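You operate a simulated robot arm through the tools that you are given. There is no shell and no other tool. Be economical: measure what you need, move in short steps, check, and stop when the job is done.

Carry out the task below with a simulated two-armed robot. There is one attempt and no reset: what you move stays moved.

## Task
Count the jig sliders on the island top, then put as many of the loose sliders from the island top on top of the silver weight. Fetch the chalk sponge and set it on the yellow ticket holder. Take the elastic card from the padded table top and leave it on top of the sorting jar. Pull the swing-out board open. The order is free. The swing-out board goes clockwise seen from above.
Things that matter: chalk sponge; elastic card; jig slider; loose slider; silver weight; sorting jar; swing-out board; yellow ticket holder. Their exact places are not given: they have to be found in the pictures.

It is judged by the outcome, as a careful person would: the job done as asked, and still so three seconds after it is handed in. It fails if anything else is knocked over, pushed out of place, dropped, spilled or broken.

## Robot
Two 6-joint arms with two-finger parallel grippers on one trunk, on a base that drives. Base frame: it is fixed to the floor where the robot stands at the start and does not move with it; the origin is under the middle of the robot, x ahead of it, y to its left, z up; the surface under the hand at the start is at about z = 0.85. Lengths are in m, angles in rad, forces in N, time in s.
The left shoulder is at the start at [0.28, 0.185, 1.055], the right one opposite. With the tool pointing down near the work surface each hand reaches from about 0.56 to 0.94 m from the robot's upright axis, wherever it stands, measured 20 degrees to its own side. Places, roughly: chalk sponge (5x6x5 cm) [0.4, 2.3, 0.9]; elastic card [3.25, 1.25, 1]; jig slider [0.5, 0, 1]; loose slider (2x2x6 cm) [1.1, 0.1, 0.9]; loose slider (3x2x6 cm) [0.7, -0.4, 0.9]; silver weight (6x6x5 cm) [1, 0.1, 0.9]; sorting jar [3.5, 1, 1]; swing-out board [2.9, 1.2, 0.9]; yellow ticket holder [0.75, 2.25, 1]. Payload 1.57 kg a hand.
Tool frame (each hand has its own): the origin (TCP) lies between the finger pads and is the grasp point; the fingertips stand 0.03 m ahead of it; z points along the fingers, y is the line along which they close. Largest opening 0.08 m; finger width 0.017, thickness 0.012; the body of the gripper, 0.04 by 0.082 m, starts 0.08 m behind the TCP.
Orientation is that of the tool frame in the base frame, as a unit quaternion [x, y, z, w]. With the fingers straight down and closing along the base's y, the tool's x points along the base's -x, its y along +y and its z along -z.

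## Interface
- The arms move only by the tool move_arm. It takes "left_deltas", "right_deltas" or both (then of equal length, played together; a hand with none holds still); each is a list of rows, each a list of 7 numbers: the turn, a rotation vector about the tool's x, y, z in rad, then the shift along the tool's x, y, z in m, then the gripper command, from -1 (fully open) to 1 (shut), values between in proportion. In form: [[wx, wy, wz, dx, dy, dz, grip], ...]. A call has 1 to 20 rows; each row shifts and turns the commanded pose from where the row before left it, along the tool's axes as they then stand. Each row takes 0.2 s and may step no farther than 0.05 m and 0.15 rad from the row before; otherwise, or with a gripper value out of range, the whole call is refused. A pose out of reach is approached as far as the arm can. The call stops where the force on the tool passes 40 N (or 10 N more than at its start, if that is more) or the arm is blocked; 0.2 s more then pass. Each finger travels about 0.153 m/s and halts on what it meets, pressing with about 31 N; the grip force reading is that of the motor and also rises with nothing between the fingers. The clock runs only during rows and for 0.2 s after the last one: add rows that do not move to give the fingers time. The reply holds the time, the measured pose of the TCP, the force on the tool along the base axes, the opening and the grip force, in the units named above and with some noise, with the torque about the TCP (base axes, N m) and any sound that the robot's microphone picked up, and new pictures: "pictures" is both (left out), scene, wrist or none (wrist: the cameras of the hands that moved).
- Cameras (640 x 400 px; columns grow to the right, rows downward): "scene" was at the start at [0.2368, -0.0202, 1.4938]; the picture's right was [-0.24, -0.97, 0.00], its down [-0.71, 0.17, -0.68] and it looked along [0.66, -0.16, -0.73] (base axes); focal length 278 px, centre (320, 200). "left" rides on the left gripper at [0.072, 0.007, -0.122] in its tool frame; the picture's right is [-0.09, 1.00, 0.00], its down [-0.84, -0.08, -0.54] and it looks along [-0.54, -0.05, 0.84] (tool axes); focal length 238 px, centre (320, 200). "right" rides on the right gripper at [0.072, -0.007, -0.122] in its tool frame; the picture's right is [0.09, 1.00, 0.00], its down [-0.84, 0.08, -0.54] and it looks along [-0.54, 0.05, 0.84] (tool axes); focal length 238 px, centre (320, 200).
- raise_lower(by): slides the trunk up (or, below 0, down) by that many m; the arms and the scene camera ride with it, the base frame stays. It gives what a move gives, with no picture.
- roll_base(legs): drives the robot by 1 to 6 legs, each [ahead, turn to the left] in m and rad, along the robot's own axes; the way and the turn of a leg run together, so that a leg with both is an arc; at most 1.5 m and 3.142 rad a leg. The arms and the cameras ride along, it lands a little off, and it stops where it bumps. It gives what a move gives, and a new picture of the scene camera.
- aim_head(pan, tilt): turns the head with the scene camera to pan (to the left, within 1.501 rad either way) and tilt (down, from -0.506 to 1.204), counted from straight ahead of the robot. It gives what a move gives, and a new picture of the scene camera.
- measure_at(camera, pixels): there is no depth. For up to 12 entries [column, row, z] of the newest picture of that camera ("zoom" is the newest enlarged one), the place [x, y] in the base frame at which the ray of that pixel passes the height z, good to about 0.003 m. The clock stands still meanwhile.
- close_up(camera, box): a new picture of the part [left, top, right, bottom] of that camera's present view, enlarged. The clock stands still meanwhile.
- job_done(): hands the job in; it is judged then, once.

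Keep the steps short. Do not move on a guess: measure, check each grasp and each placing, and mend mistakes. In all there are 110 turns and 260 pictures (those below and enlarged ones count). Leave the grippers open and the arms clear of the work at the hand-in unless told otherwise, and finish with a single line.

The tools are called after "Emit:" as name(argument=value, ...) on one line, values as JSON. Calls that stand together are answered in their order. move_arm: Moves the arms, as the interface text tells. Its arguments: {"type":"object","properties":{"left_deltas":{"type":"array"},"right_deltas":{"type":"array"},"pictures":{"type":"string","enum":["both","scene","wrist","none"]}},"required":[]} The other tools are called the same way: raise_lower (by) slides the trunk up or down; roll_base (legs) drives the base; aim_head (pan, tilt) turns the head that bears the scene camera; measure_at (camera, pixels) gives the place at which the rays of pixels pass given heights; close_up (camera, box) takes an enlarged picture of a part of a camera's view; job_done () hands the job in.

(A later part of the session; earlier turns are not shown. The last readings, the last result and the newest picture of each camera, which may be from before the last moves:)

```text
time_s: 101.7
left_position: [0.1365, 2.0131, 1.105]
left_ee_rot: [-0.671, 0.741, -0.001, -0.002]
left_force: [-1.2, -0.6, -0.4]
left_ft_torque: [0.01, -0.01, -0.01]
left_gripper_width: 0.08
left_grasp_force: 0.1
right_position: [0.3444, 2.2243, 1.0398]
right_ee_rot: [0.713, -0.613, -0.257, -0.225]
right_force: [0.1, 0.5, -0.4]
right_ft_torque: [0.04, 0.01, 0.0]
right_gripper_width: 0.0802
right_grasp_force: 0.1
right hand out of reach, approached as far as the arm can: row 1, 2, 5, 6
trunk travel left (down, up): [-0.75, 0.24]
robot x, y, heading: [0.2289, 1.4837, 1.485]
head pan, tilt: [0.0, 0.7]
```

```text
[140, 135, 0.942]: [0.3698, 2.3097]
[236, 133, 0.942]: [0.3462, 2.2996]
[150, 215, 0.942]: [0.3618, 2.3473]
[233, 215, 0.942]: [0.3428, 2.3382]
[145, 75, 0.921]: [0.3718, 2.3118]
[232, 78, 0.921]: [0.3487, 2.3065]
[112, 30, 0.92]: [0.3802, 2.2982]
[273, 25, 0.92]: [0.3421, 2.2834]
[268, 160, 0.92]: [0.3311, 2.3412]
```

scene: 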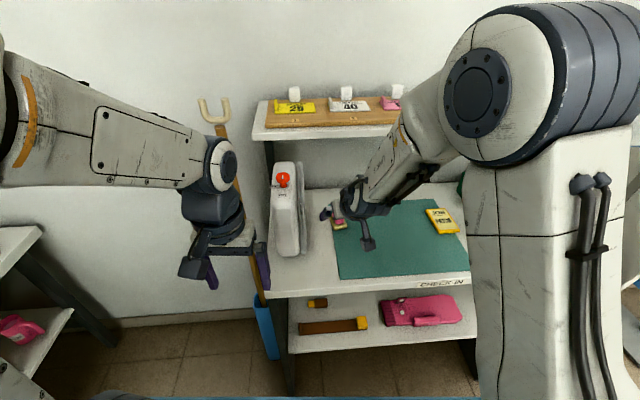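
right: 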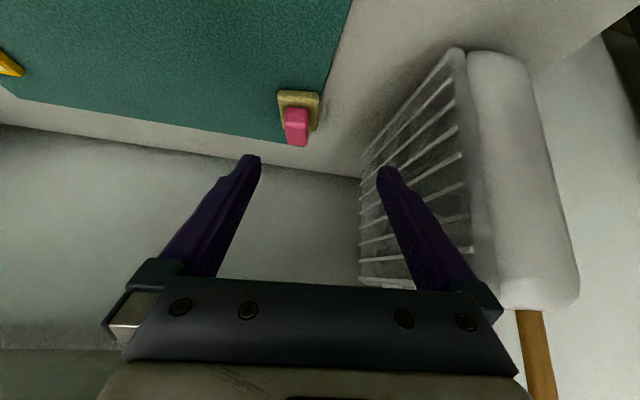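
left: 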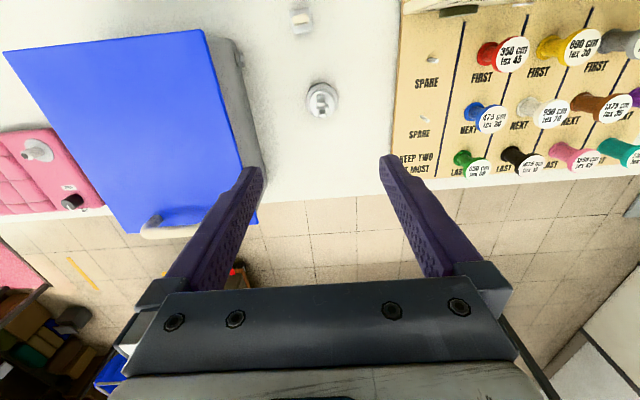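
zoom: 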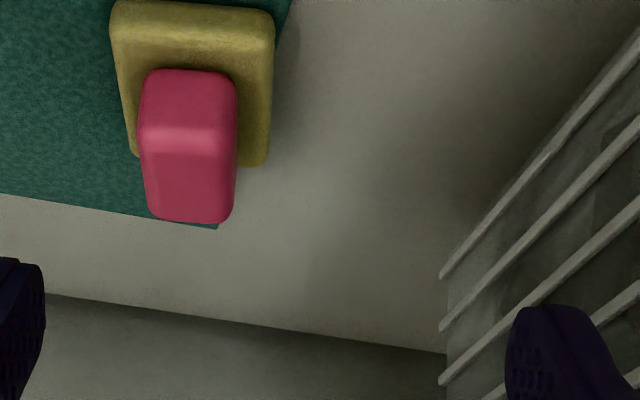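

Pink centre (0.355, 2.324). I correct sideways and advance part of the way to see whether the reach holds.

Emit:
move_arm(right_deltas=[[0, 0, 0, -0.003, -0.0254, 0, -1], [0, 0, 0, -0.003, 0, 0.03, -1], [0, 0, 0, 0, 0, 0.03, -1], [0, 0, 0, 0, 0, 0, -1]], pictures="wrist")

```text
time_s: 102.7
left_position: [0.1371, 2.0144, 1.1053]
left_ee_rot: [-0.671, 0.741, 0.0, -0.002]
left_force: [0.0, -0.4, 0.9]
left_ft_torque: [-0.02, 0.01, -0.01]
left_gripper_width: 0.0801
left_grasp_force: 0.1
right_position: [0.3284, 2.2592, 0.9921]
right_ee_rot: [0.712, -0.613, -0.256, -0.225]
right_force: [-0.7, -0.7, 0.3]
right_ft_torque: [-0.01, 0.01, 0.01]
right_gripper_width: 0.08
right_grasp_force: 0.0
right hand out of reach, approached as far as the arm can: row 1, 2, 3
trunk travel left (down, up): [-0.75, 0.24]
robot x, y, heading: [0.2341, 1.4827, 1.485]
head pan, tilt: [0.0, 0.7]
```

right: 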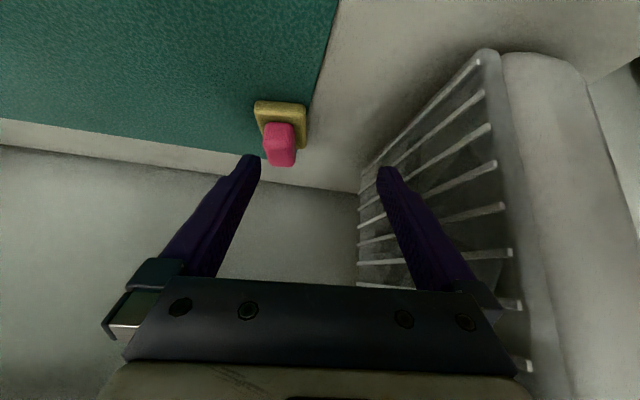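

The arm is against a limit and drifting toward the bottle. I back out along the tool axis.

Emit:
move_arm(right_deltas=[[0, 0, 0, 0, 0, -0.04, -1], [0, 0, 0, 0, 0, -0.04, -1], [0, 0, 0, 0, 0, -0.04, -1], [0, 0, 0, 0, 0, -0.04, -1], [0.0805, 0, 0.0956, 0, 0, -0.02, -1], [0.0805, 0, 0.0956, 0, 0, 0, -1], [0, 0, 0, 0, 0, 0, -1]], pictures="both")

```text
time_s: 104.3
left_position: [0.1353, 2.0139, 1.105]
left_ee_rot: [-0.671, 0.742, -0.001, -0.002]
left_force: [0.0, -0.2, 0.6]
left_ft_torque: [0.01, 0.0, -0.02]
left_gripper_width: 0.08
left_grasp_force: 0.0
right_position: [0.3448, 2.1449, 1.1315]
right_ee_rot: [-0.631, 0.696, 0.23, 0.252]
right_force: [-0.2, 0.2, -0.2]
right_ft_torque: [-0.02, 0.0, -0.03]
right_gripper_width: 0.0799
right_grasp_force: 0.0
trunk travel left (down, up): [-0.75, 0.24]
robot x, y, heading: [0.2268, 1.4879, 1.485]
head pan, tilt: [0.0, 0.7]
```

scene: 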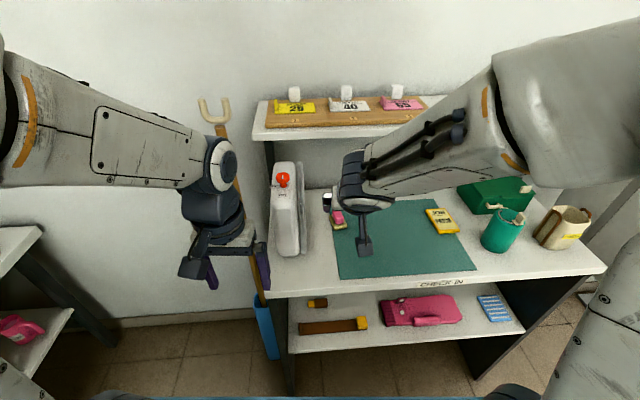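
right: 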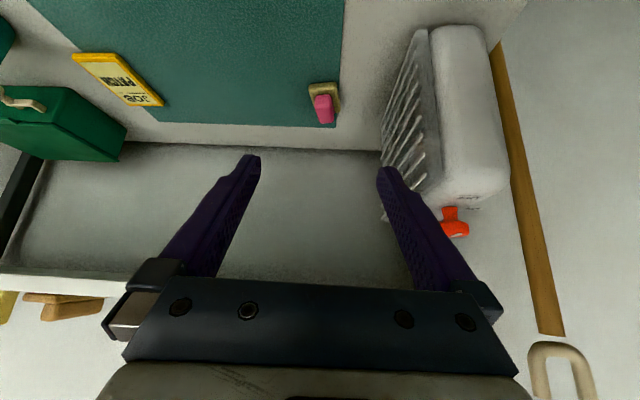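

Without the extra yaw the arm is in reach. I advance straight, keeping that orientation; a 0.25 rad mismatch is tolerable since the sponge will align between the fingers.

Emit:
move_arm(right_deltas=[[0, 0, 0, -0.005, 0.0047, 0.04, -1], [0, 0, 0, -0.005, 0, 0.04, -1], [0, 0, 0, 0, 0, 0.045, -1], [0, 0, 0, 0, 0, 0.045, -1], [0, 0, 0, 0, 0, 0, -1]], pictures="both")

Emit:
close_up(camera="right", box=[260, 100, 380, 200])

```text
time_s: 105.5
left_position: [0.1367, 2.0121, 1.1051]
left_ee_rot: [-0.671, 0.742, 0.0, -0.002]
left_force: [0.1, 0.4, 0.1]
left_ft_torque: [0.0, 0.03, 0.01]
left_gripper_width: 0.0801
left_grasp_force: 0.0
right_position: [0.3527, 2.2622, 1.006]
right_ee_rot: [-0.631, 0.696, 0.23, 0.253]
right_force: [-0.1, -0.8, -0.6]
right_ft_torque: [0.0, 0.0, 0.02]
right_gripper_width: 0.0799
right_grasp_force: 0.1
trunk travel left (down, up): [-0.75, 0.24]
robot x, y, heading: [0.2289, 1.486, 1.486]
head pan, tilt: [0.0, 0.7]
```

scene: 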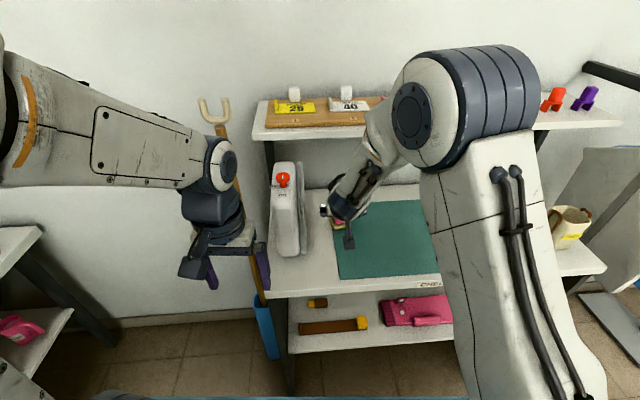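
right: 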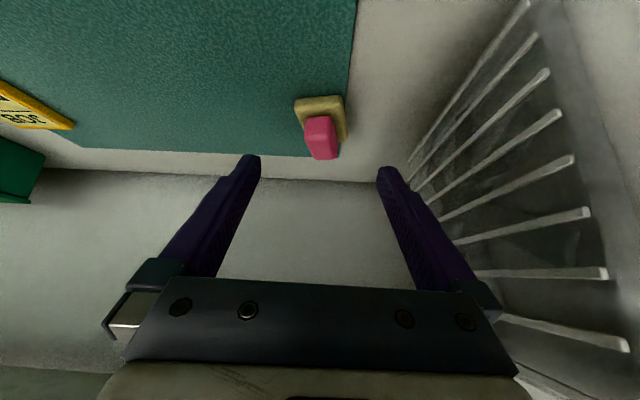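

```text
4.00 times, centred on (320, 150) of right
```

zoom: 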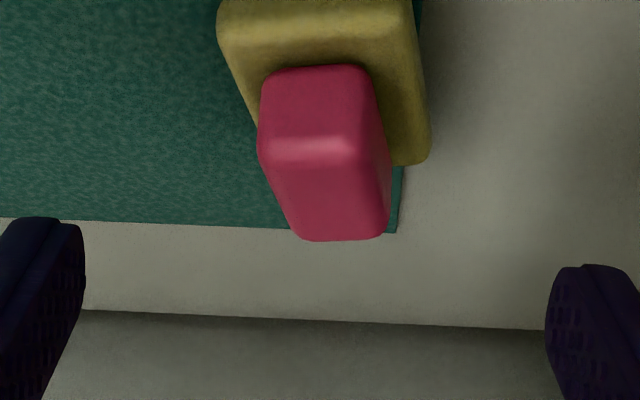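

Emit:
measure_at(camera="zoom", pixels=[[259, 148, 0.942], [380, 145, 0.942], [295, 238, 0.942], [388, 233, 0.942], [268, 75, 0.921], [368, 70, 0.921], [428, 158, 0.92]])

```text
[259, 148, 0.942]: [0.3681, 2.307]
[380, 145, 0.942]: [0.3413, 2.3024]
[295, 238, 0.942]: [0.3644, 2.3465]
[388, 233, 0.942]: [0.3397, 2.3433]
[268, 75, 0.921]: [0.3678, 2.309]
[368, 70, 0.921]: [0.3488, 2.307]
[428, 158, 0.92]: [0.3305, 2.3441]
```

The pink grip is centred between the fingers (0.354, 2.3245). I advance 0.07 m and close.

Emit:
move_arm(right_deltas=[[0, 0, 0, 0, 0, 0.03, -1], [0, 0, 0, 0, 0, 0.025, -1], [0, 0, 0, -0.001, 0, 0.015, -1], [0, 0, 0, 0, 0, 0, -1]], pictures="wrist")

Emit:
close_up(camera="right", box=[240, 100, 400, 220])

```text
time_s: 106.5
left_position: [0.1364, 2.0134, 1.1055]
left_ee_rot: [-0.672, 0.741, 0.0, -0.002]
left_force: [0.5, 0.0, 0.1]
left_ft_torque: [0.0, -0.02, 0.0]
left_gripper_width: 0.0801
left_grasp_force: 0.0
right_position: [0.3557, 2.3068, 0.9522]
right_ee_rot: [-0.632, 0.696, 0.23, 0.253]
right_force: [0.4, -0.1, 0.1]
right_ft_torque: [0.03, -0.01, 0.02]
right_gripper_width: 0.08
right_grasp_force: 0.1
trunk travel left (down, up): [-0.75, 0.24]
robot x, y, heading: [0.2274, 1.4846, 1.483]
head pan, tilt: [0.0, 0.7]
```

right: 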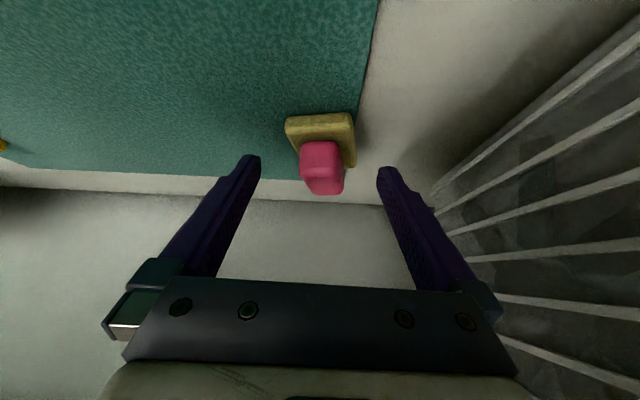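

```text
3.33 times, centred on (320, 160) of right
```

zoom: 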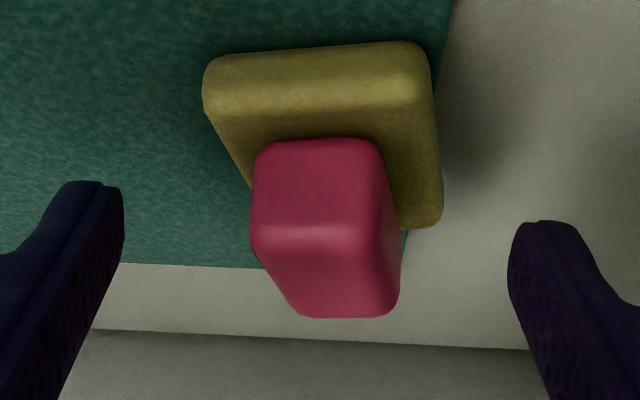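

Emit:
move_arm(right_deltas=[[0, 0, 0, 0, 0, 0, 0.2], [0, 0, 0, 0, 0, 0, 1], [0, 0, 0, 0, 0, 0, 1], [0, 0, 0, 0, 0, 0, 1]], pictures="wrist")

Emit:
close_up(camera="right", box=[240, 100, 400, 220])

```text
time_s: 107.5
left_position: [0.1357, 2.0133, 1.105]
left_ee_rot: [-0.671, 0.742, 0.0, -0.001]
left_force: [-0.1, -0.2, -0.2]
left_ft_torque: [-0.01, 0.03, -0.02]
left_gripper_width: 0.0804
left_grasp_force: 0.0
right_position: [0.3555, 2.3077, 0.953]
right_ee_rot: [-0.632, 0.696, 0.23, 0.253]
right_force: [-1.1, 0.0, 0.4]
right_ft_torque: [-0.02, -0.02, -0.01]
right_gripper_width: 0.0245
right_grasp_force: 30.9
trunk travel left (down, up): [-0.75, 0.24]
robot x, y, heading: [0.2273, 1.4892, 1.484]
head pan, tilt: [0.0, 0.7]
```

right: 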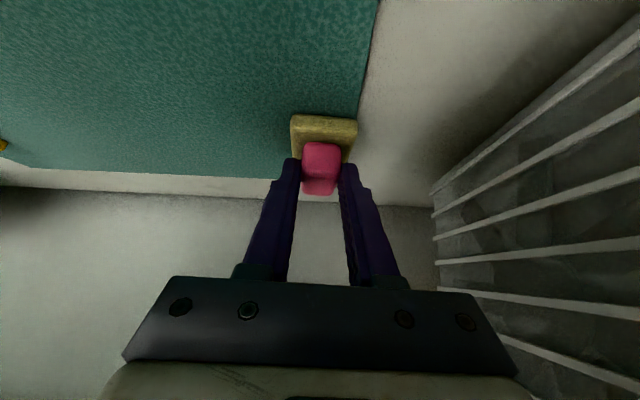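

```text
3.33 times, centred on (320, 160) of right
```

zoom: 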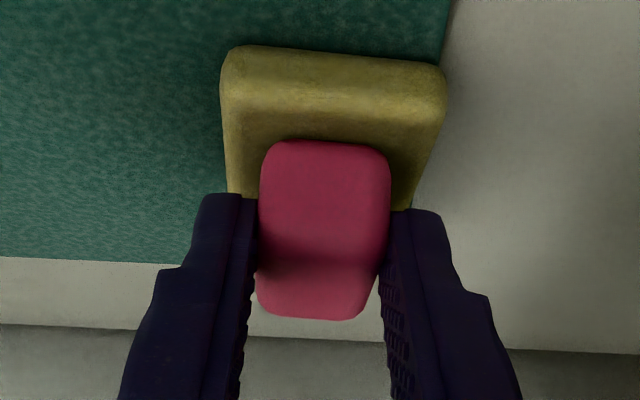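

Gripped (2.45 cm). I lift 6 cm and measure the yellow holder's corners in the scene view.

Emit:
move_arm(right_deltas=[[0, 0, 0, -0.0129, 0, -0.0153, 1], [0, 0, 0, -0.0193, 0, -0.023, 1], [0, 0, 0, -0.0129, 0, -0.0153, 1], [0, 0, 0, 0, 0, 0, 1]], pictures="both")

Emit:
close_up(camera="scene", box=[310, 190, 480, 260])

Emit:
measure_at(camera="scene", pixels=[[425.6, 209.6, 0.912], [445.5, 208.5, 0.912], [457, 226.3, 0.912], [438.9, 233.8, 0.908]])

```text
time_s: 108.5
left_position: [0.136, 2.0141, 1.1046]
left_ee_rot: [-0.671, 0.742, 0.001, -0.001]
left_force: [-0.4, -0.4, 0.3]
left_ft_torque: [-0.03, 0.01, -0.01]
left_gripper_width: 0.08
left_grasp_force: 0.0
right_position: [0.3565, 2.3061, 1.0235]
right_ee_rot: [-0.632, 0.695, 0.231, 0.253]
right_force: [-0.1, -0.5, 0.6]
right_ft_torque: [0.01, 0.0, -0.01]
right_gripper_width: 0.0246
right_grasp_force: 30.7
trunk travel left (down, up): [-0.75, 0.24]
robot x, y, heading: [0.2318, 1.4853, 1.487]
head pan, tilt: [0.0, 0.7]
```

scene: 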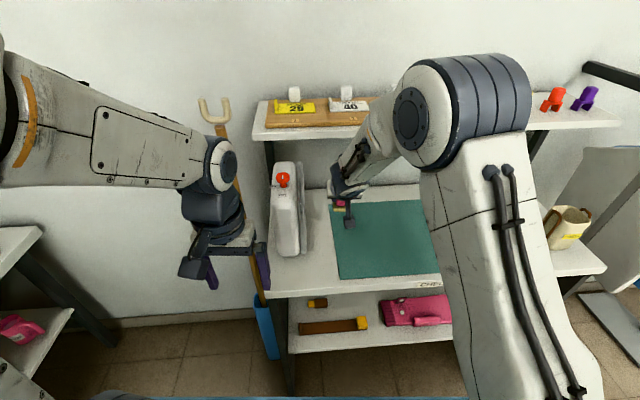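
right: 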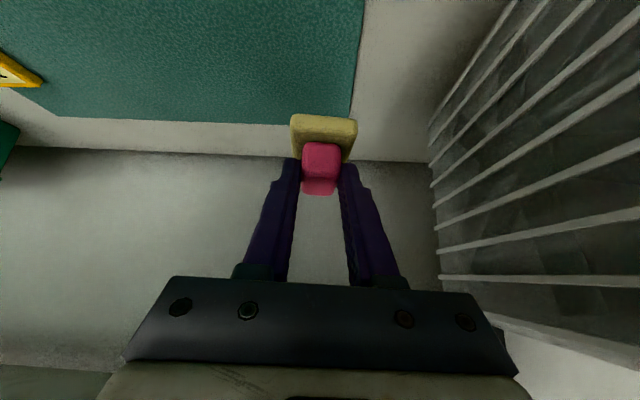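

```text
3.76 times, centred on (395, 225) of scene
```

zoom: 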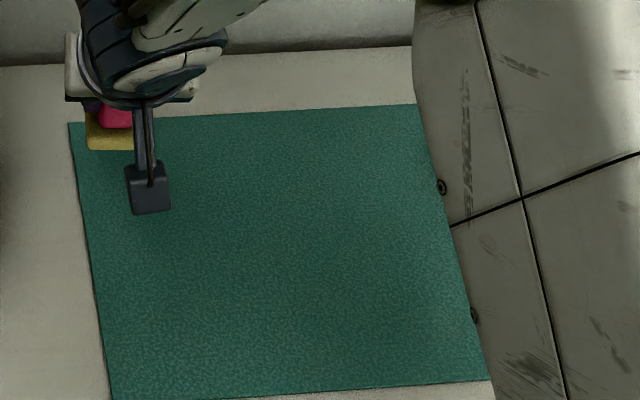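

```text
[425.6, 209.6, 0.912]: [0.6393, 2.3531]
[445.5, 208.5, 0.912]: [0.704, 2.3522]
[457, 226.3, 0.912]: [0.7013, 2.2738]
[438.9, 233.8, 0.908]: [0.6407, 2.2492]
```

Holder: centre (0.671, 2.307), about 6×10 cm. I carry the sponge to the right over it.

Emit:
move_arm(right_deltas=[[0, 0, 0, -0.0018, -0.0448, 0.0015, 1], [0, 0, 0, -0.0018, -0.0448, 0.0015, 1], [0, 0, 0, -0.0018, -0.0448, 0.0015, 1], [0, 0, 0, -0.0018, -0.0448, 0.0015, 1], [0, 0, 0, -0.0018, -0.0448, 0.0015, 1], [0, 0, 0, -0.0018, -0.0448, 0.0015, 1], [0, 0, 0, -0.0018, -0.0448, 0.0015, 1], [0, 0, 0, 0, 0, 0, 1]], pictures="both")

Emit:
close_up(camera="right", box=[240, 70, 400, 220])

```text
time_s: 110.3
left_position: [0.1344, 2.0142, 1.1049]
left_ee_rot: [-0.671, 0.741, 0.0, -0.002]
left_force: [1.4, 0.0, 0.0]
left_ft_torque: [0.01, -0.02, 0.0]
left_gripper_width: 0.0799
left_grasp_force: 0.0
right_position: [0.483, 2.2966, 1.0183]
right_ee_rot: [-0.631, 0.697, 0.226, 0.254]
right_force: [-0.2, 0.3, -0.3]
right_ft_torque: [-0.03, -0.02, -0.02]
right_gripper_width: 0.0247
right_grasp_force: 31.9
right hand out of reach, approached as far as the arm can: row 3, 4, 5, 6, 7
trunk travel left (down, up): [-0.75, 0.24]
robot x, y, heading: [0.2278, 1.4852, 1.484]
head pan, tilt: [0.0, 0.7]
```

scene: 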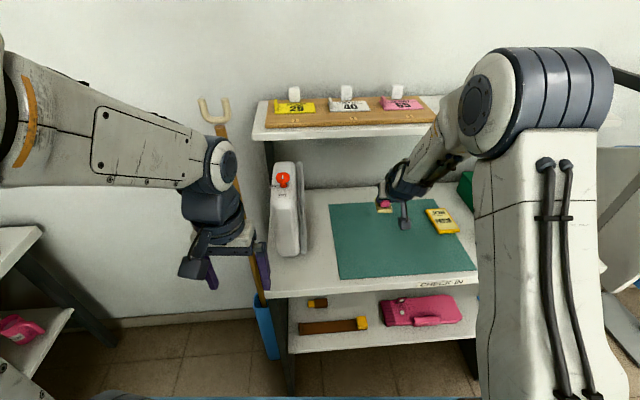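
right: 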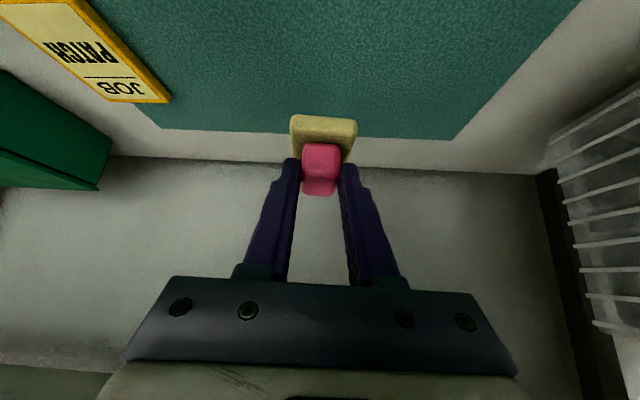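

```text
2.67 times, centred on (320, 145) of right
```

zoom: 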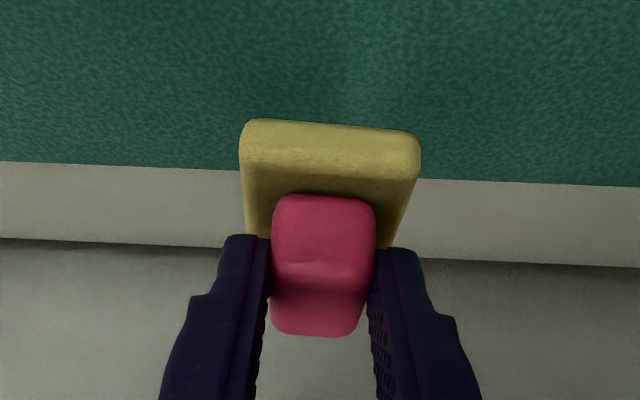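

Out of reach from here. I raise the left hand, then turn the base right 0.25 rad and go ahead 0.1 m to bring the sponge near the holder.

Emit:
move_arm(left_deltas=[[0, 0, 0, 0, 0, -0.04, -1], [0, 0, 0, 0, 0, -0.04, -1], [0, 0, 0, 0, 0, -0.04, -1], [0, 0, 0, 0, 0, -0.04, -1]], right_deltas=[[0, 0, 0, 0.02, 0, -0.01, 1], [0, 0, 0, 0.02, 0, -0.01, 1], [0, 0, 0, 0.01, 0, -0.015, 1], [0, 0, 0, 0, 0, 0, 1]], pictures="none")

Emit:
roll_base(legs=[[0, -0.25]])

```text
time_s: 111.3
left_position: [0.1383, 2.0126, 1.2639]
left_ee_rot: [-0.671, 0.741, 0.0, -0.001]
left_force: [-0.3, 0.6, 0.9]
left_ft_torque: [-0.03, 0.04, 0.02]
left_gripper_width: 0.0797
left_grasp_force: 0.0
right_position: [0.4482, 2.2351, 1.0069]
right_ee_rot: [-0.631, 0.696, 0.227, 0.255]
right_force: [-0.1, 0.6, -0.3]
right_ft_torque: [0.0, 0.02, -0.02]
right_gripper_width: 0.0244
right_grasp_force: 31.6
right hand out of reach, approached as far as the arm can: row 1, 2, 3
trunk travel left (down, up): [-0.75, 0.24]
robot x, y, heading: [0.2267, 1.4835, 1.486]
head pan, tilt: [0.0, 0.7]
```

```text
time_s: 112.5
left_position: [0.2723, 2.018, 1.2642]
left_ee_rot: [-0.573, 0.82, 0.0, -0.001]
left_force: [0.3, -0.1, 0.2]
left_ft_torque: [0.01, -0.02, 0.03]
left_gripper_width: 0.08
left_grasp_force: 0.1
right_position: [0.6289, 2.1558, 1.007]
right_ee_rot: [-0.538, 0.77, 0.193, 0.282]
right_force: [-0.9, -0.5, -0.3]
right_ft_torque: [-0.05, -0.02, -0.01]
right_gripper_width: 0.0247
right_grasp_force: 31.0
trunk travel left (down, up): [-0.75, 0.24]
robot x, y, heading: [0.2291, 1.4853, 1.234]
head pan, tilt: [0.0, 0.7]
```

scene: 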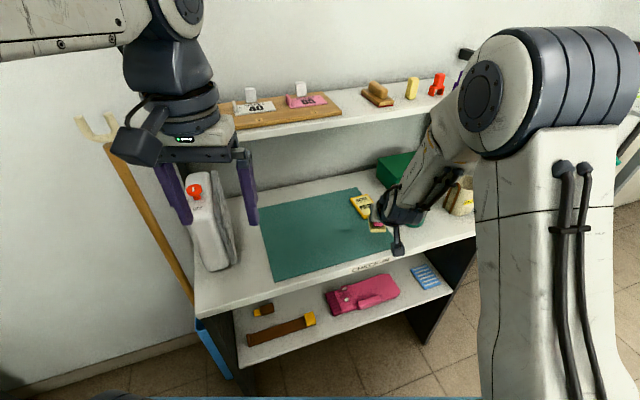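

Emit:
close_up(camera="right", box=[0, 0, 640, 400])

Emit:
close_up(camera="scene", box=[320, 140, 500, 270])

Emit:
measure_at(camera="zoom", pixels=[[320, 290, 0.905], [340, 320, 0.905], [135, 200, 0.912]])

```text
1.00 times, centred on (320, 200) of right (not enlarged: the box is as wide or as high as the picture)
```

zoom: 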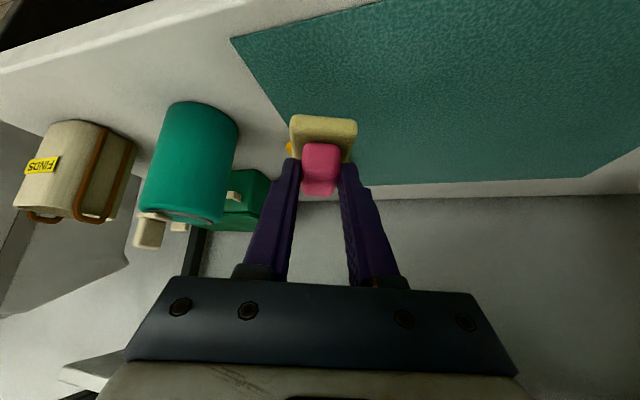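

```text
3.08 times, centred on (410, 205) of scene
```

zoom: 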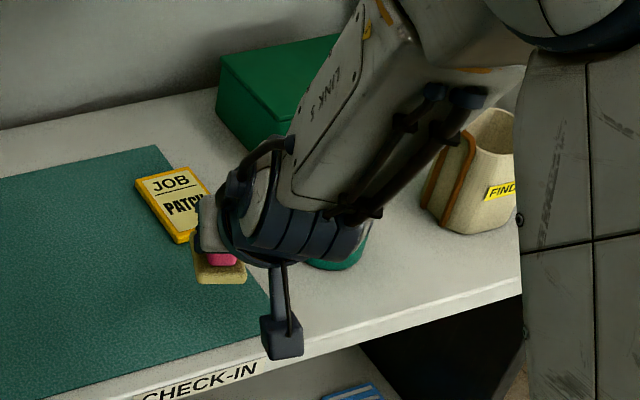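

```text
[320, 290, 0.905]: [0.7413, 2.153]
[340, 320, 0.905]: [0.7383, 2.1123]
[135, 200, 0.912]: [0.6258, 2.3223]
```

Emit:
close_up(camera="right", box=[120, 80, 320, 260])

Emit:
measure_at(camera="zoom", pixels=[[260, 70, 0.905], [375, 120, 0.905], [165, 80, 0.905], [330, 420, 1.0], [290, 395, 1.0], [170, 370, 1.0], [290, 395, 1.03]])

```text
2.22 times, centred on (220, 170) of right
```

zoom: 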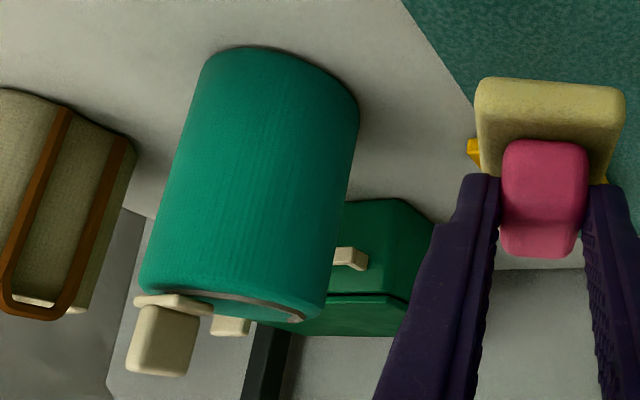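

```text
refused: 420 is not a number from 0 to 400
```

Emit:
measure_at(camera="zoom", pixels=[[260, 48, 0.905], [357, 100, 0.905], [205, 60, 0.905], [310, 318, 1.0], [145, 285, 1.0], [310, 318, 1.02]])

```text
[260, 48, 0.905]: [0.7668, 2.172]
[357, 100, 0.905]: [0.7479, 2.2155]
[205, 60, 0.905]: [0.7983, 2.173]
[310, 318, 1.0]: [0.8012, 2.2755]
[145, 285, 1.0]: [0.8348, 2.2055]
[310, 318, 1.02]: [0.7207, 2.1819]
```

The mug's left edge (x≈0.745) leaves about 5 cm clearance. I drive ahead 0.12 m.

Emit:
roll_base(legs=[[0.12, 0]])

Emit:
close_up(camera="right", box=[220, 60, 420, 220])

Emit:
close_up(camera="scene", box=[320, 140, 500, 270])

```text
time_s: 113.8
left_position: [0.3122, 2.1339, 1.2628]
left_ee_rot: [-0.573, 0.82, 0.0, -0.001]
left_force: [0.1, -0.9, 0.8]
left_ft_torque: [0.01, -0.05, 0.01]
left_gripper_width: 0.0801
left_grasp_force: 0.0
right_position: [0.6697, 2.2708, 1.0062]
right_ee_rot: [-0.539, 0.77, 0.193, 0.281]
right_force: [-0.5, -0.3, -0.6]
right_ft_torque: [0.04, 0.02, 0.01]
right_gripper_width: 0.0248
right_grasp_force: 30.7
trunk travel left (down, up): [-0.75, 0.24]
robot x, y, heading: [0.267, 1.5997, 1.229]
head pan, tilt: [0.0, 0.7]
```

scene: 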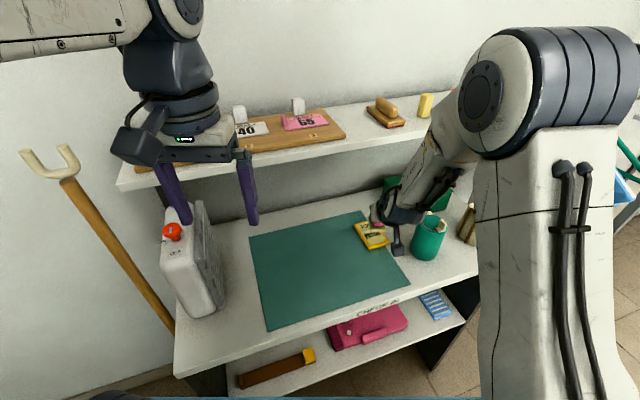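

```text
2.50 times, centred on (320, 140) of right
```

zoom: 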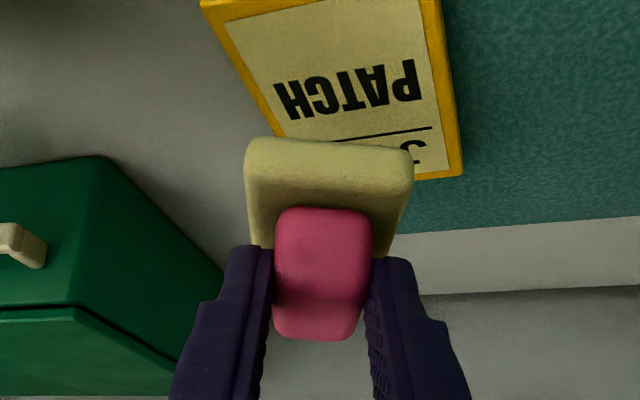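

```text
3.08 times, centred on (410, 205) of scene
```

zoom: 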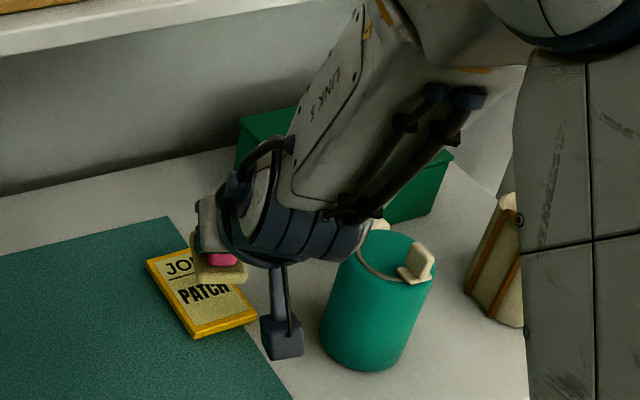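

Emit:
close_up(camera="right", box=[220, 20, 420, 180])

Emit:
measure_at(camera="zoom", pixels=[[462, 272, 0.912], [434, 45, 0.912], [176, 60, 0.912], [245, 265, 0.945], [413, 278, 0.945]])

Emit:
close_up(camera="scene", box=[340, 190, 440, 270])

Emit:
measure_at(camera="zoom", pixels=[[72, 225, 0.912], [155, 365, 0.912], [305, 323, 0.912], [280, 310, 1.0], [620, 290, 1.0], [540, 230, 1.01]])

```text
2.50 times, centred on (320, 100) of right
```

zoom: 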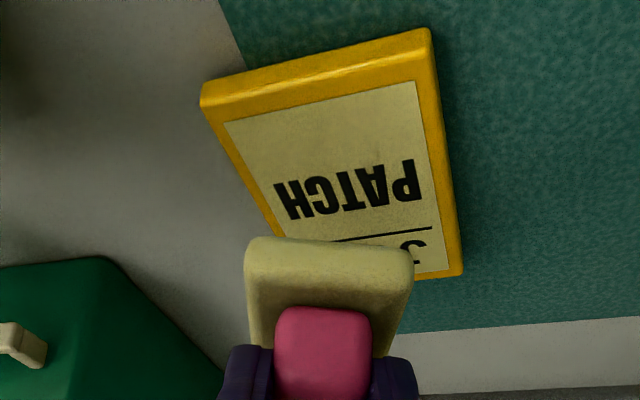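

```text
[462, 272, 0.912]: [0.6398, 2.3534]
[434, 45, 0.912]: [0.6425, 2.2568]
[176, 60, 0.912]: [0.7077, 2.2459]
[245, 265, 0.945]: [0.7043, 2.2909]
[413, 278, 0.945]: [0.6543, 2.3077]
```

```text
5.00 times, centred on (390, 230) of scene
```

zoom: 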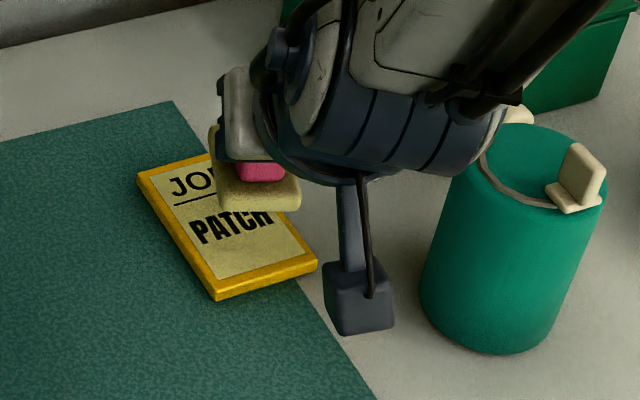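

```text
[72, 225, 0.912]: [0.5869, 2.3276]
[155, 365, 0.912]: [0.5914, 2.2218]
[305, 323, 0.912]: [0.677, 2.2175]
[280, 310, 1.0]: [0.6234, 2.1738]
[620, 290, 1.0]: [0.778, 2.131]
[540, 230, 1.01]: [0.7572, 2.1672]
```

I check the clearance between the right wrist and the mug from the left hand's camera.

Emit:
close_up(camera="left", box=[0, 0, 320, 200])

```text
2.00 times, centred on (160, 100) of left
```

zoom: 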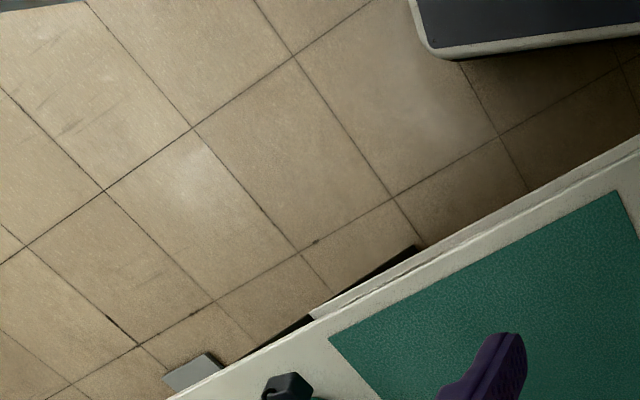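

Emit:
close_up(camera="left", box=[0, 150, 320, 350])

```text
2.00 times, centred on (160, 250) of left
```

zoom: 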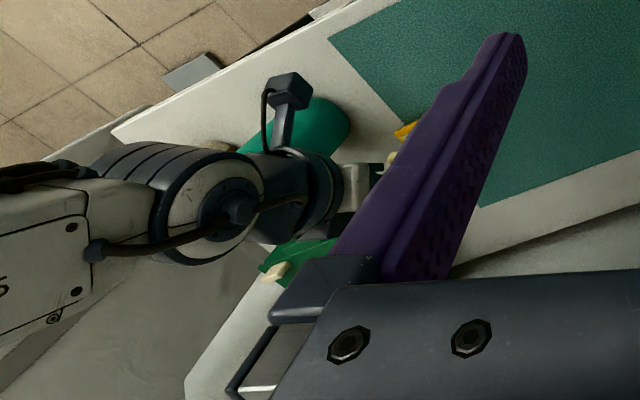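

By estimate the wrist stays about 2–3 cm above and beside the mug. I first shift left and forward at this height, then look.

Emit:
move_arm(right_deltas=[[0, 0, 0, 0, 0.0121, 0, 1], [0, 0, 0, -0.0155, 0, 0.0131, 1], [0, 0, 0, 0.0097, 0, 0.0115, 1], [0, 0, 0, 0, 0, 0, 1]], pictures="scene")

Emit:
close_up(camera="scene", box=[340, 190, 440, 270])

Emit:
close_up(camera="right", box=[220, 20, 420, 180])

```text
time_s: 114.8
left_position: [0.3144, 2.1354, 1.2636]
left_ee_rot: [-0.573, 0.819, 0.0, -0.001]
left_force: [-0.4, 0.2, 0.3]
left_ft_torque: [0.0, -0.01, 0.0]
left_gripper_width: 0.0798
left_grasp_force: 0.0
right_position: [0.6658, 2.294, 0.9901]
right_ee_rot: [-0.539, 0.77, 0.193, 0.281]
right_force: [0.4, -0.1, -1.0]
right_ft_torque: [-0.03, 0.01, -0.01]
right_gripper_width: 0.0244
right_grasp_force: 30.9
trunk travel left (down, up): [-0.75, 0.24]
robot x, y, heading: [0.27, 1.6013, 1.231]
head pan, tilt: [0.0, 0.7]
```

scene: 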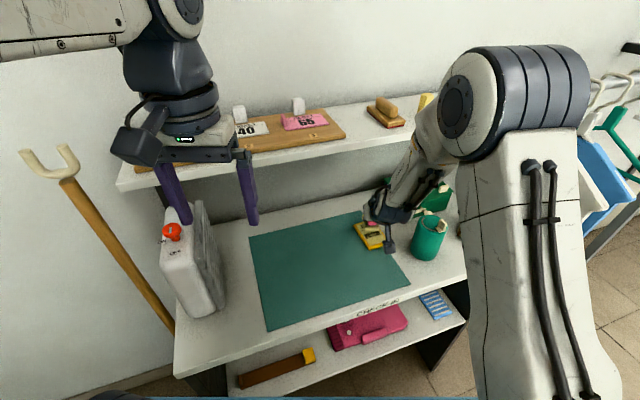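

```text
5.00 times, centred on (390, 230) of scene
```

zoom: 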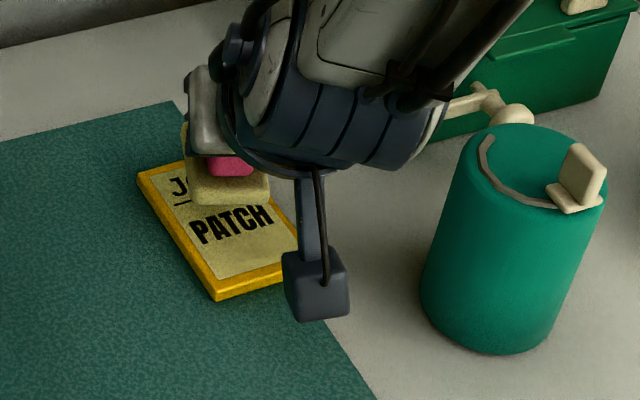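

```text
2.50 times, centred on (320, 100) of right
```

zoom: 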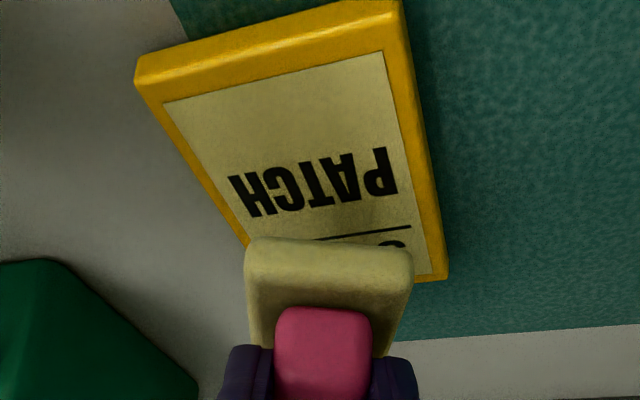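

The wrist now clears the mug well. I descend toward contact.

Emit:
move_arm(right_deltas=[[0, 0, 0, 0.0064, 0, 0.0077, 1], [0, 0, 0, 0.0064, 0, 0.0077, 1], [0, 0, 0, 0, 0, 0, 1]], pictures="none")

Emit:
close_up(camera="right", box=[220, 20, 420, 180])

Emit:
close_up(camera="scene", box=[340, 190, 440, 270])

```text
time_s: 115.6
left_position: [0.3118, 2.1346, 1.2625]
left_ee_rot: [-0.573, 0.82, -0.001, -0.001]
left_force: [-0.7, -0.6, 0.6]
left_ft_torque: [-0.01, -0.02, 0.02]
left_gripper_width: 0.0799
left_grasp_force: 0.0
right_position: [0.666, 2.2933, 0.9696]
right_ee_rot: [-0.538, 0.771, 0.193, 0.281]
right_force: [-0.1, 0.1, -1.0]
right_ft_torque: [-0.07, -0.02, 0.0]
right_gripper_width: 0.0245
right_grasp_force: 30.8
trunk travel left (down, up): [-0.75, 0.24]
robot x, y, heading: [0.2687, 1.6027, 1.231]
head pan, tilt: [0.0, 0.7]
```

```text
2.50 times, centred on (320, 100) of right
```

zoom: 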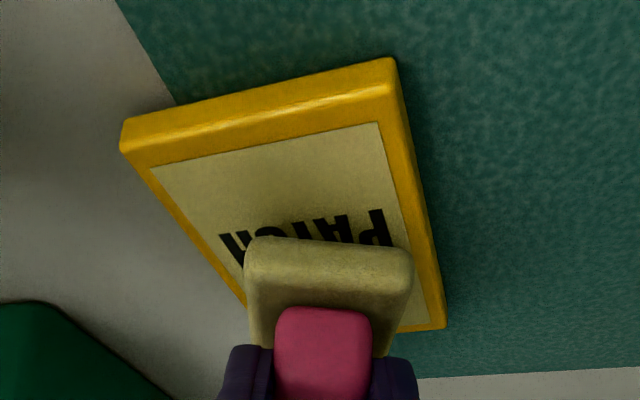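

```text
5.00 times, centred on (390, 230) of scene
```

zoom: 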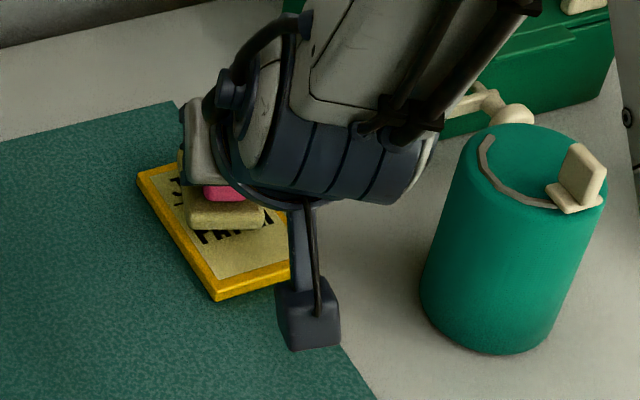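

Emit:
move_arm(right_deltas=[[0, 0, 0, 0.0016, 0, 0.0019, 1], [0, 0, 0, 0.0016, 0, 0.0019, 1], [0, 0, 0, 0.001, 0, 0.0011, 1], [0, 0, 0, 0, 0, 0, 1]], pictures="none")

Emit:
close_up(camera="scene", box=[355, 205, 415, 255])

```text
time_s: 116.6
left_position: [0.3143, 2.1344, 1.263]
left_ee_rot: [-0.573, 0.819, 0.0, 0.0]
left_force: [-1.1, -0.5, -0.6]
left_ft_torque: [0.05, -0.02, 0.0]
left_gripper_width: 0.08
left_grasp_force: 0.1
right_position: [0.6656, 2.2944, 0.9649]
right_ee_rot: [-0.539, 0.77, 0.193, 0.282]
right_force: [0.4, 0.9, -0.7]
right_ft_torque: [-0.02, 0.04, -0.01]
right_gripper_width: 0.0246
right_grasp_force: 30.9
trunk travel left (down, up): [-0.75, 0.24]
robot x, y, heading: [0.2728, 1.5983, 1.23]
head pan, tilt: [0.0, 0.7]
```

```text
8.00 times, centred on (385, 230) of scene
```

zoom: 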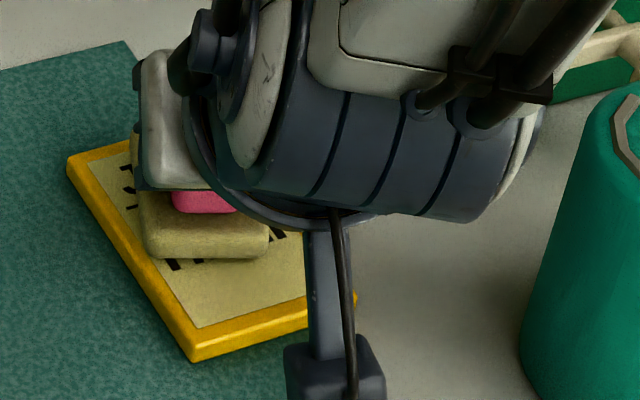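

Emit:
move_arm(right_deltas=[[0, 0, 0, 0.001, 0, 0.0012, 1], [0, 0, 0, 0.001, 0, 0.0012, 1], [0, 0, 0, 0, 0, 0, 1]], pictures="none")

```text
time_s: 117.4
left_position: [0.3128, 2.1348, 1.2641]
left_ee_rot: [-0.573, 0.82, 0.0, 0.0]
left_force: [0.5, -0.1, -0.5]
left_ft_torque: [0.0, 0.0, 0.03]
left_gripper_width: 0.0801
left_grasp_force: 0.0
right_position: [0.6665, 2.2957, 0.9615]
right_ee_rot: [-0.538, 0.77, 0.193, 0.283]
right_force: [1.6, -1.5, 7.9]
right_ft_torque: [0.09, 0.08, -0.02]
right_gripper_width: 0.0247
right_grasp_force: 31.5
trunk travel left (down, up): [-0.75, 0.24]
robot x, y, heading: [0.2704, 1.602, 1.231]
head pan, tilt: [0.0, 0.7]
```

Contact (8 N). I open and retreat along the tool axis.

Emit:
move_arm(right_deltas=[[0, 0, 0, 0, 0, 0, 0.0], [0, 0, 0, 0, 0, 0, -0.3], [0, 0, 0, 0, 0, 0, -0.3], [0, 0, 0, 0, 0, -0.02, -0.3], [0, 0, 0, 0, 0, -0.04, -0.3], [0, 0, 0, 0, 0, -0.04, -0.3], [0, 0, 0, 0, 0, 0, -0.3]], pictures="both")

Emit:
close_up(camera="right", box=[220, 0, 420, 160])

```text
time_s: 119.0
left_position: [0.3138, 2.1354, 1.2632]
left_ee_rot: [-0.573, 0.82, 0.001, -0.001]
left_force: [-0.4, 0.0, -0.2]
left_ft_torque: [0.04, 0.04, 0.0]
left_gripper_width: 0.0801
left_grasp_force: 0.0
right_position: [0.6415, 2.2338, 1.038]
right_ee_rot: [-0.539, 0.77, 0.193, 0.282]
right_force: [0.3, -0.1, 0.8]
right_ft_torque: [0.0, 0.0, -0.01]
right_gripper_width: 0.0519
right_grasp_force: 0.0
trunk travel left (down, up): [-0.75, 0.24]
robot x, y, heading: [0.2677, 1.6039, 1.232]
head pan, tilt: [0.0, 0.7]
```

scene: 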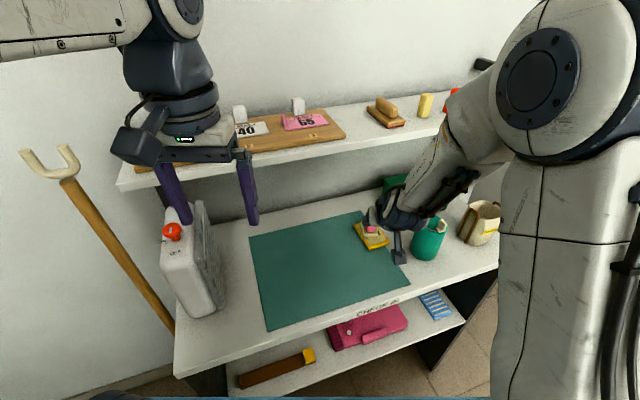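
right: 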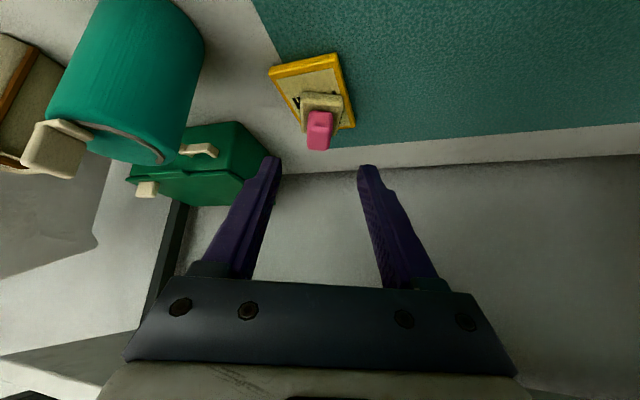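

```text
2.50 times, centred on (320, 80) of right
```

zoom: 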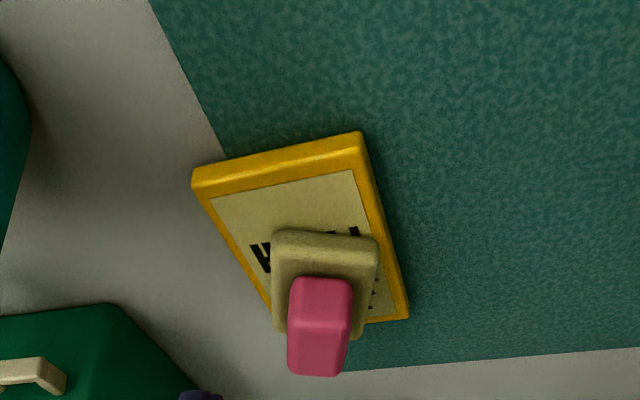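

The sponge stands on the yellow holder. I retract the right arm and untilt it.

Emit:
move_arm(right_deltas=[[0, 0, 0, 0, 0, -0.045, -0.3], [0, 0, 0, 0, 0, -0.045, -1], [0, 0.14, 0, 0.02, 0, -0.02, -1], [0, 0.14, 0, 0.02, 0, -0.02, -1], [0, 0.14, 0, 0.02, 0, -0.01, -1], [0, 0.14, 0, 0.02, 0, 0, -1], [0, 0.14, 0, 0.02, 0, 0, -1], [0, 0, 0, 0, 0, -0.04, -1], [0, 0, 0, 0, 0, -0.04, -1]], pictures="none")

Emit:
roll_base(legs=[[-0.2, 0], [0, -0.9]])

Emit:
aim_head(pan=0.0, tilt=0.55)

```text
time_s: 121.0
left_position: [0.3132, 2.1359, 1.2626]
left_ee_rot: [-0.573, 0.819, -0.001, -0.001]
left_force: [-0.6, 0.2, 0.0]
left_ft_torque: [-0.01, 0.04, 0.0]
left_gripper_width: 0.0798
left_grasp_force: 0.0
right_position: [0.5864, 2.0787, 1.1835]
right_ee_rot: [-0.566, 0.824, 0.008, 0.032]
right_force: [-0.3, 0.5, 1.5]
right_ft_torque: [0.0, 0.0, -0.01]
right_gripper_width: 0.0803
right_grasp_force: 0.0
right hand out of reach, approached as far as the arm can: row 3
trunk travel left (down, up): [-0.75, 0.24]
robot x, y, heading: [0.2698, 1.6011, 1.235]
head pan, tilt: [0.0, 0.7]
```

```text
time_s: 124.9
left_position: [0.6479, 1.7143, 1.2631]
left_ee_rot: [-0.163, 0.987, 0.001, -0.001]
left_force: [-0.1, -0.6, -0.7]
left_ft_torque: [-0.02, -0.01, 0.01]
left_gripper_width: 0.0801
left_grasp_force: 0.0
right_position: [0.7751, 1.4659, 1.1829]
right_ee_rot: [-0.155, 0.987, -0.008, 0.033]
right_force: [1.0, -0.7, -0.5]
right_ft_torque: [0.0, -0.02, 0.02]
right_gripper_width: 0.0798
right_grasp_force: 0.1
trunk travel left (down, up): [-0.75, 0.24]
robot x, y, heading: [0.2058, 1.4141, 0.334]
head pan, tilt: [0.0, 0.7]
```

scene: 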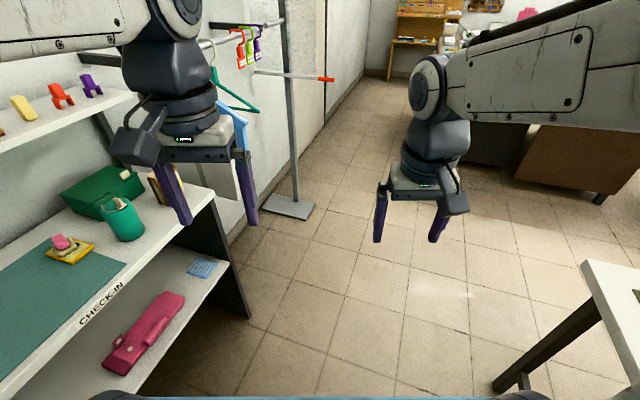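

```text
time_s: 125.6
left_position: [0.6478, 1.7137, 1.2628]
left_ee_rot: [-0.162, 0.987, 0.001, -0.001]
left_force: [-0.1, 0.1, 0.4]
left_ft_torque: [-0.02, -0.03, 0.0]
left_gripper_width: 0.0799
left_grasp_force: 0.0
right_position: [0.7759, 1.4659, 1.184]
right_ee_rot: [-0.154, 0.988, -0.008, 0.032]
right_force: [1.0, -0.2, 0.4]
right_ft_torque: [0.01, -0.02, 0.0]
right_gripper_width: 0.08
right_grasp_force: 0.0
trunk travel left (down, up): [-0.75, 0.24]
robot x, y, heading: [0.2036, 1.4181, 0.335]
head pan, tilt: [0.0, 0.55]
```

scene: 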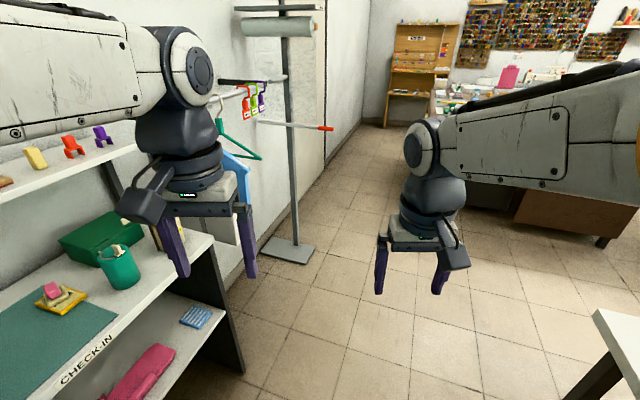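

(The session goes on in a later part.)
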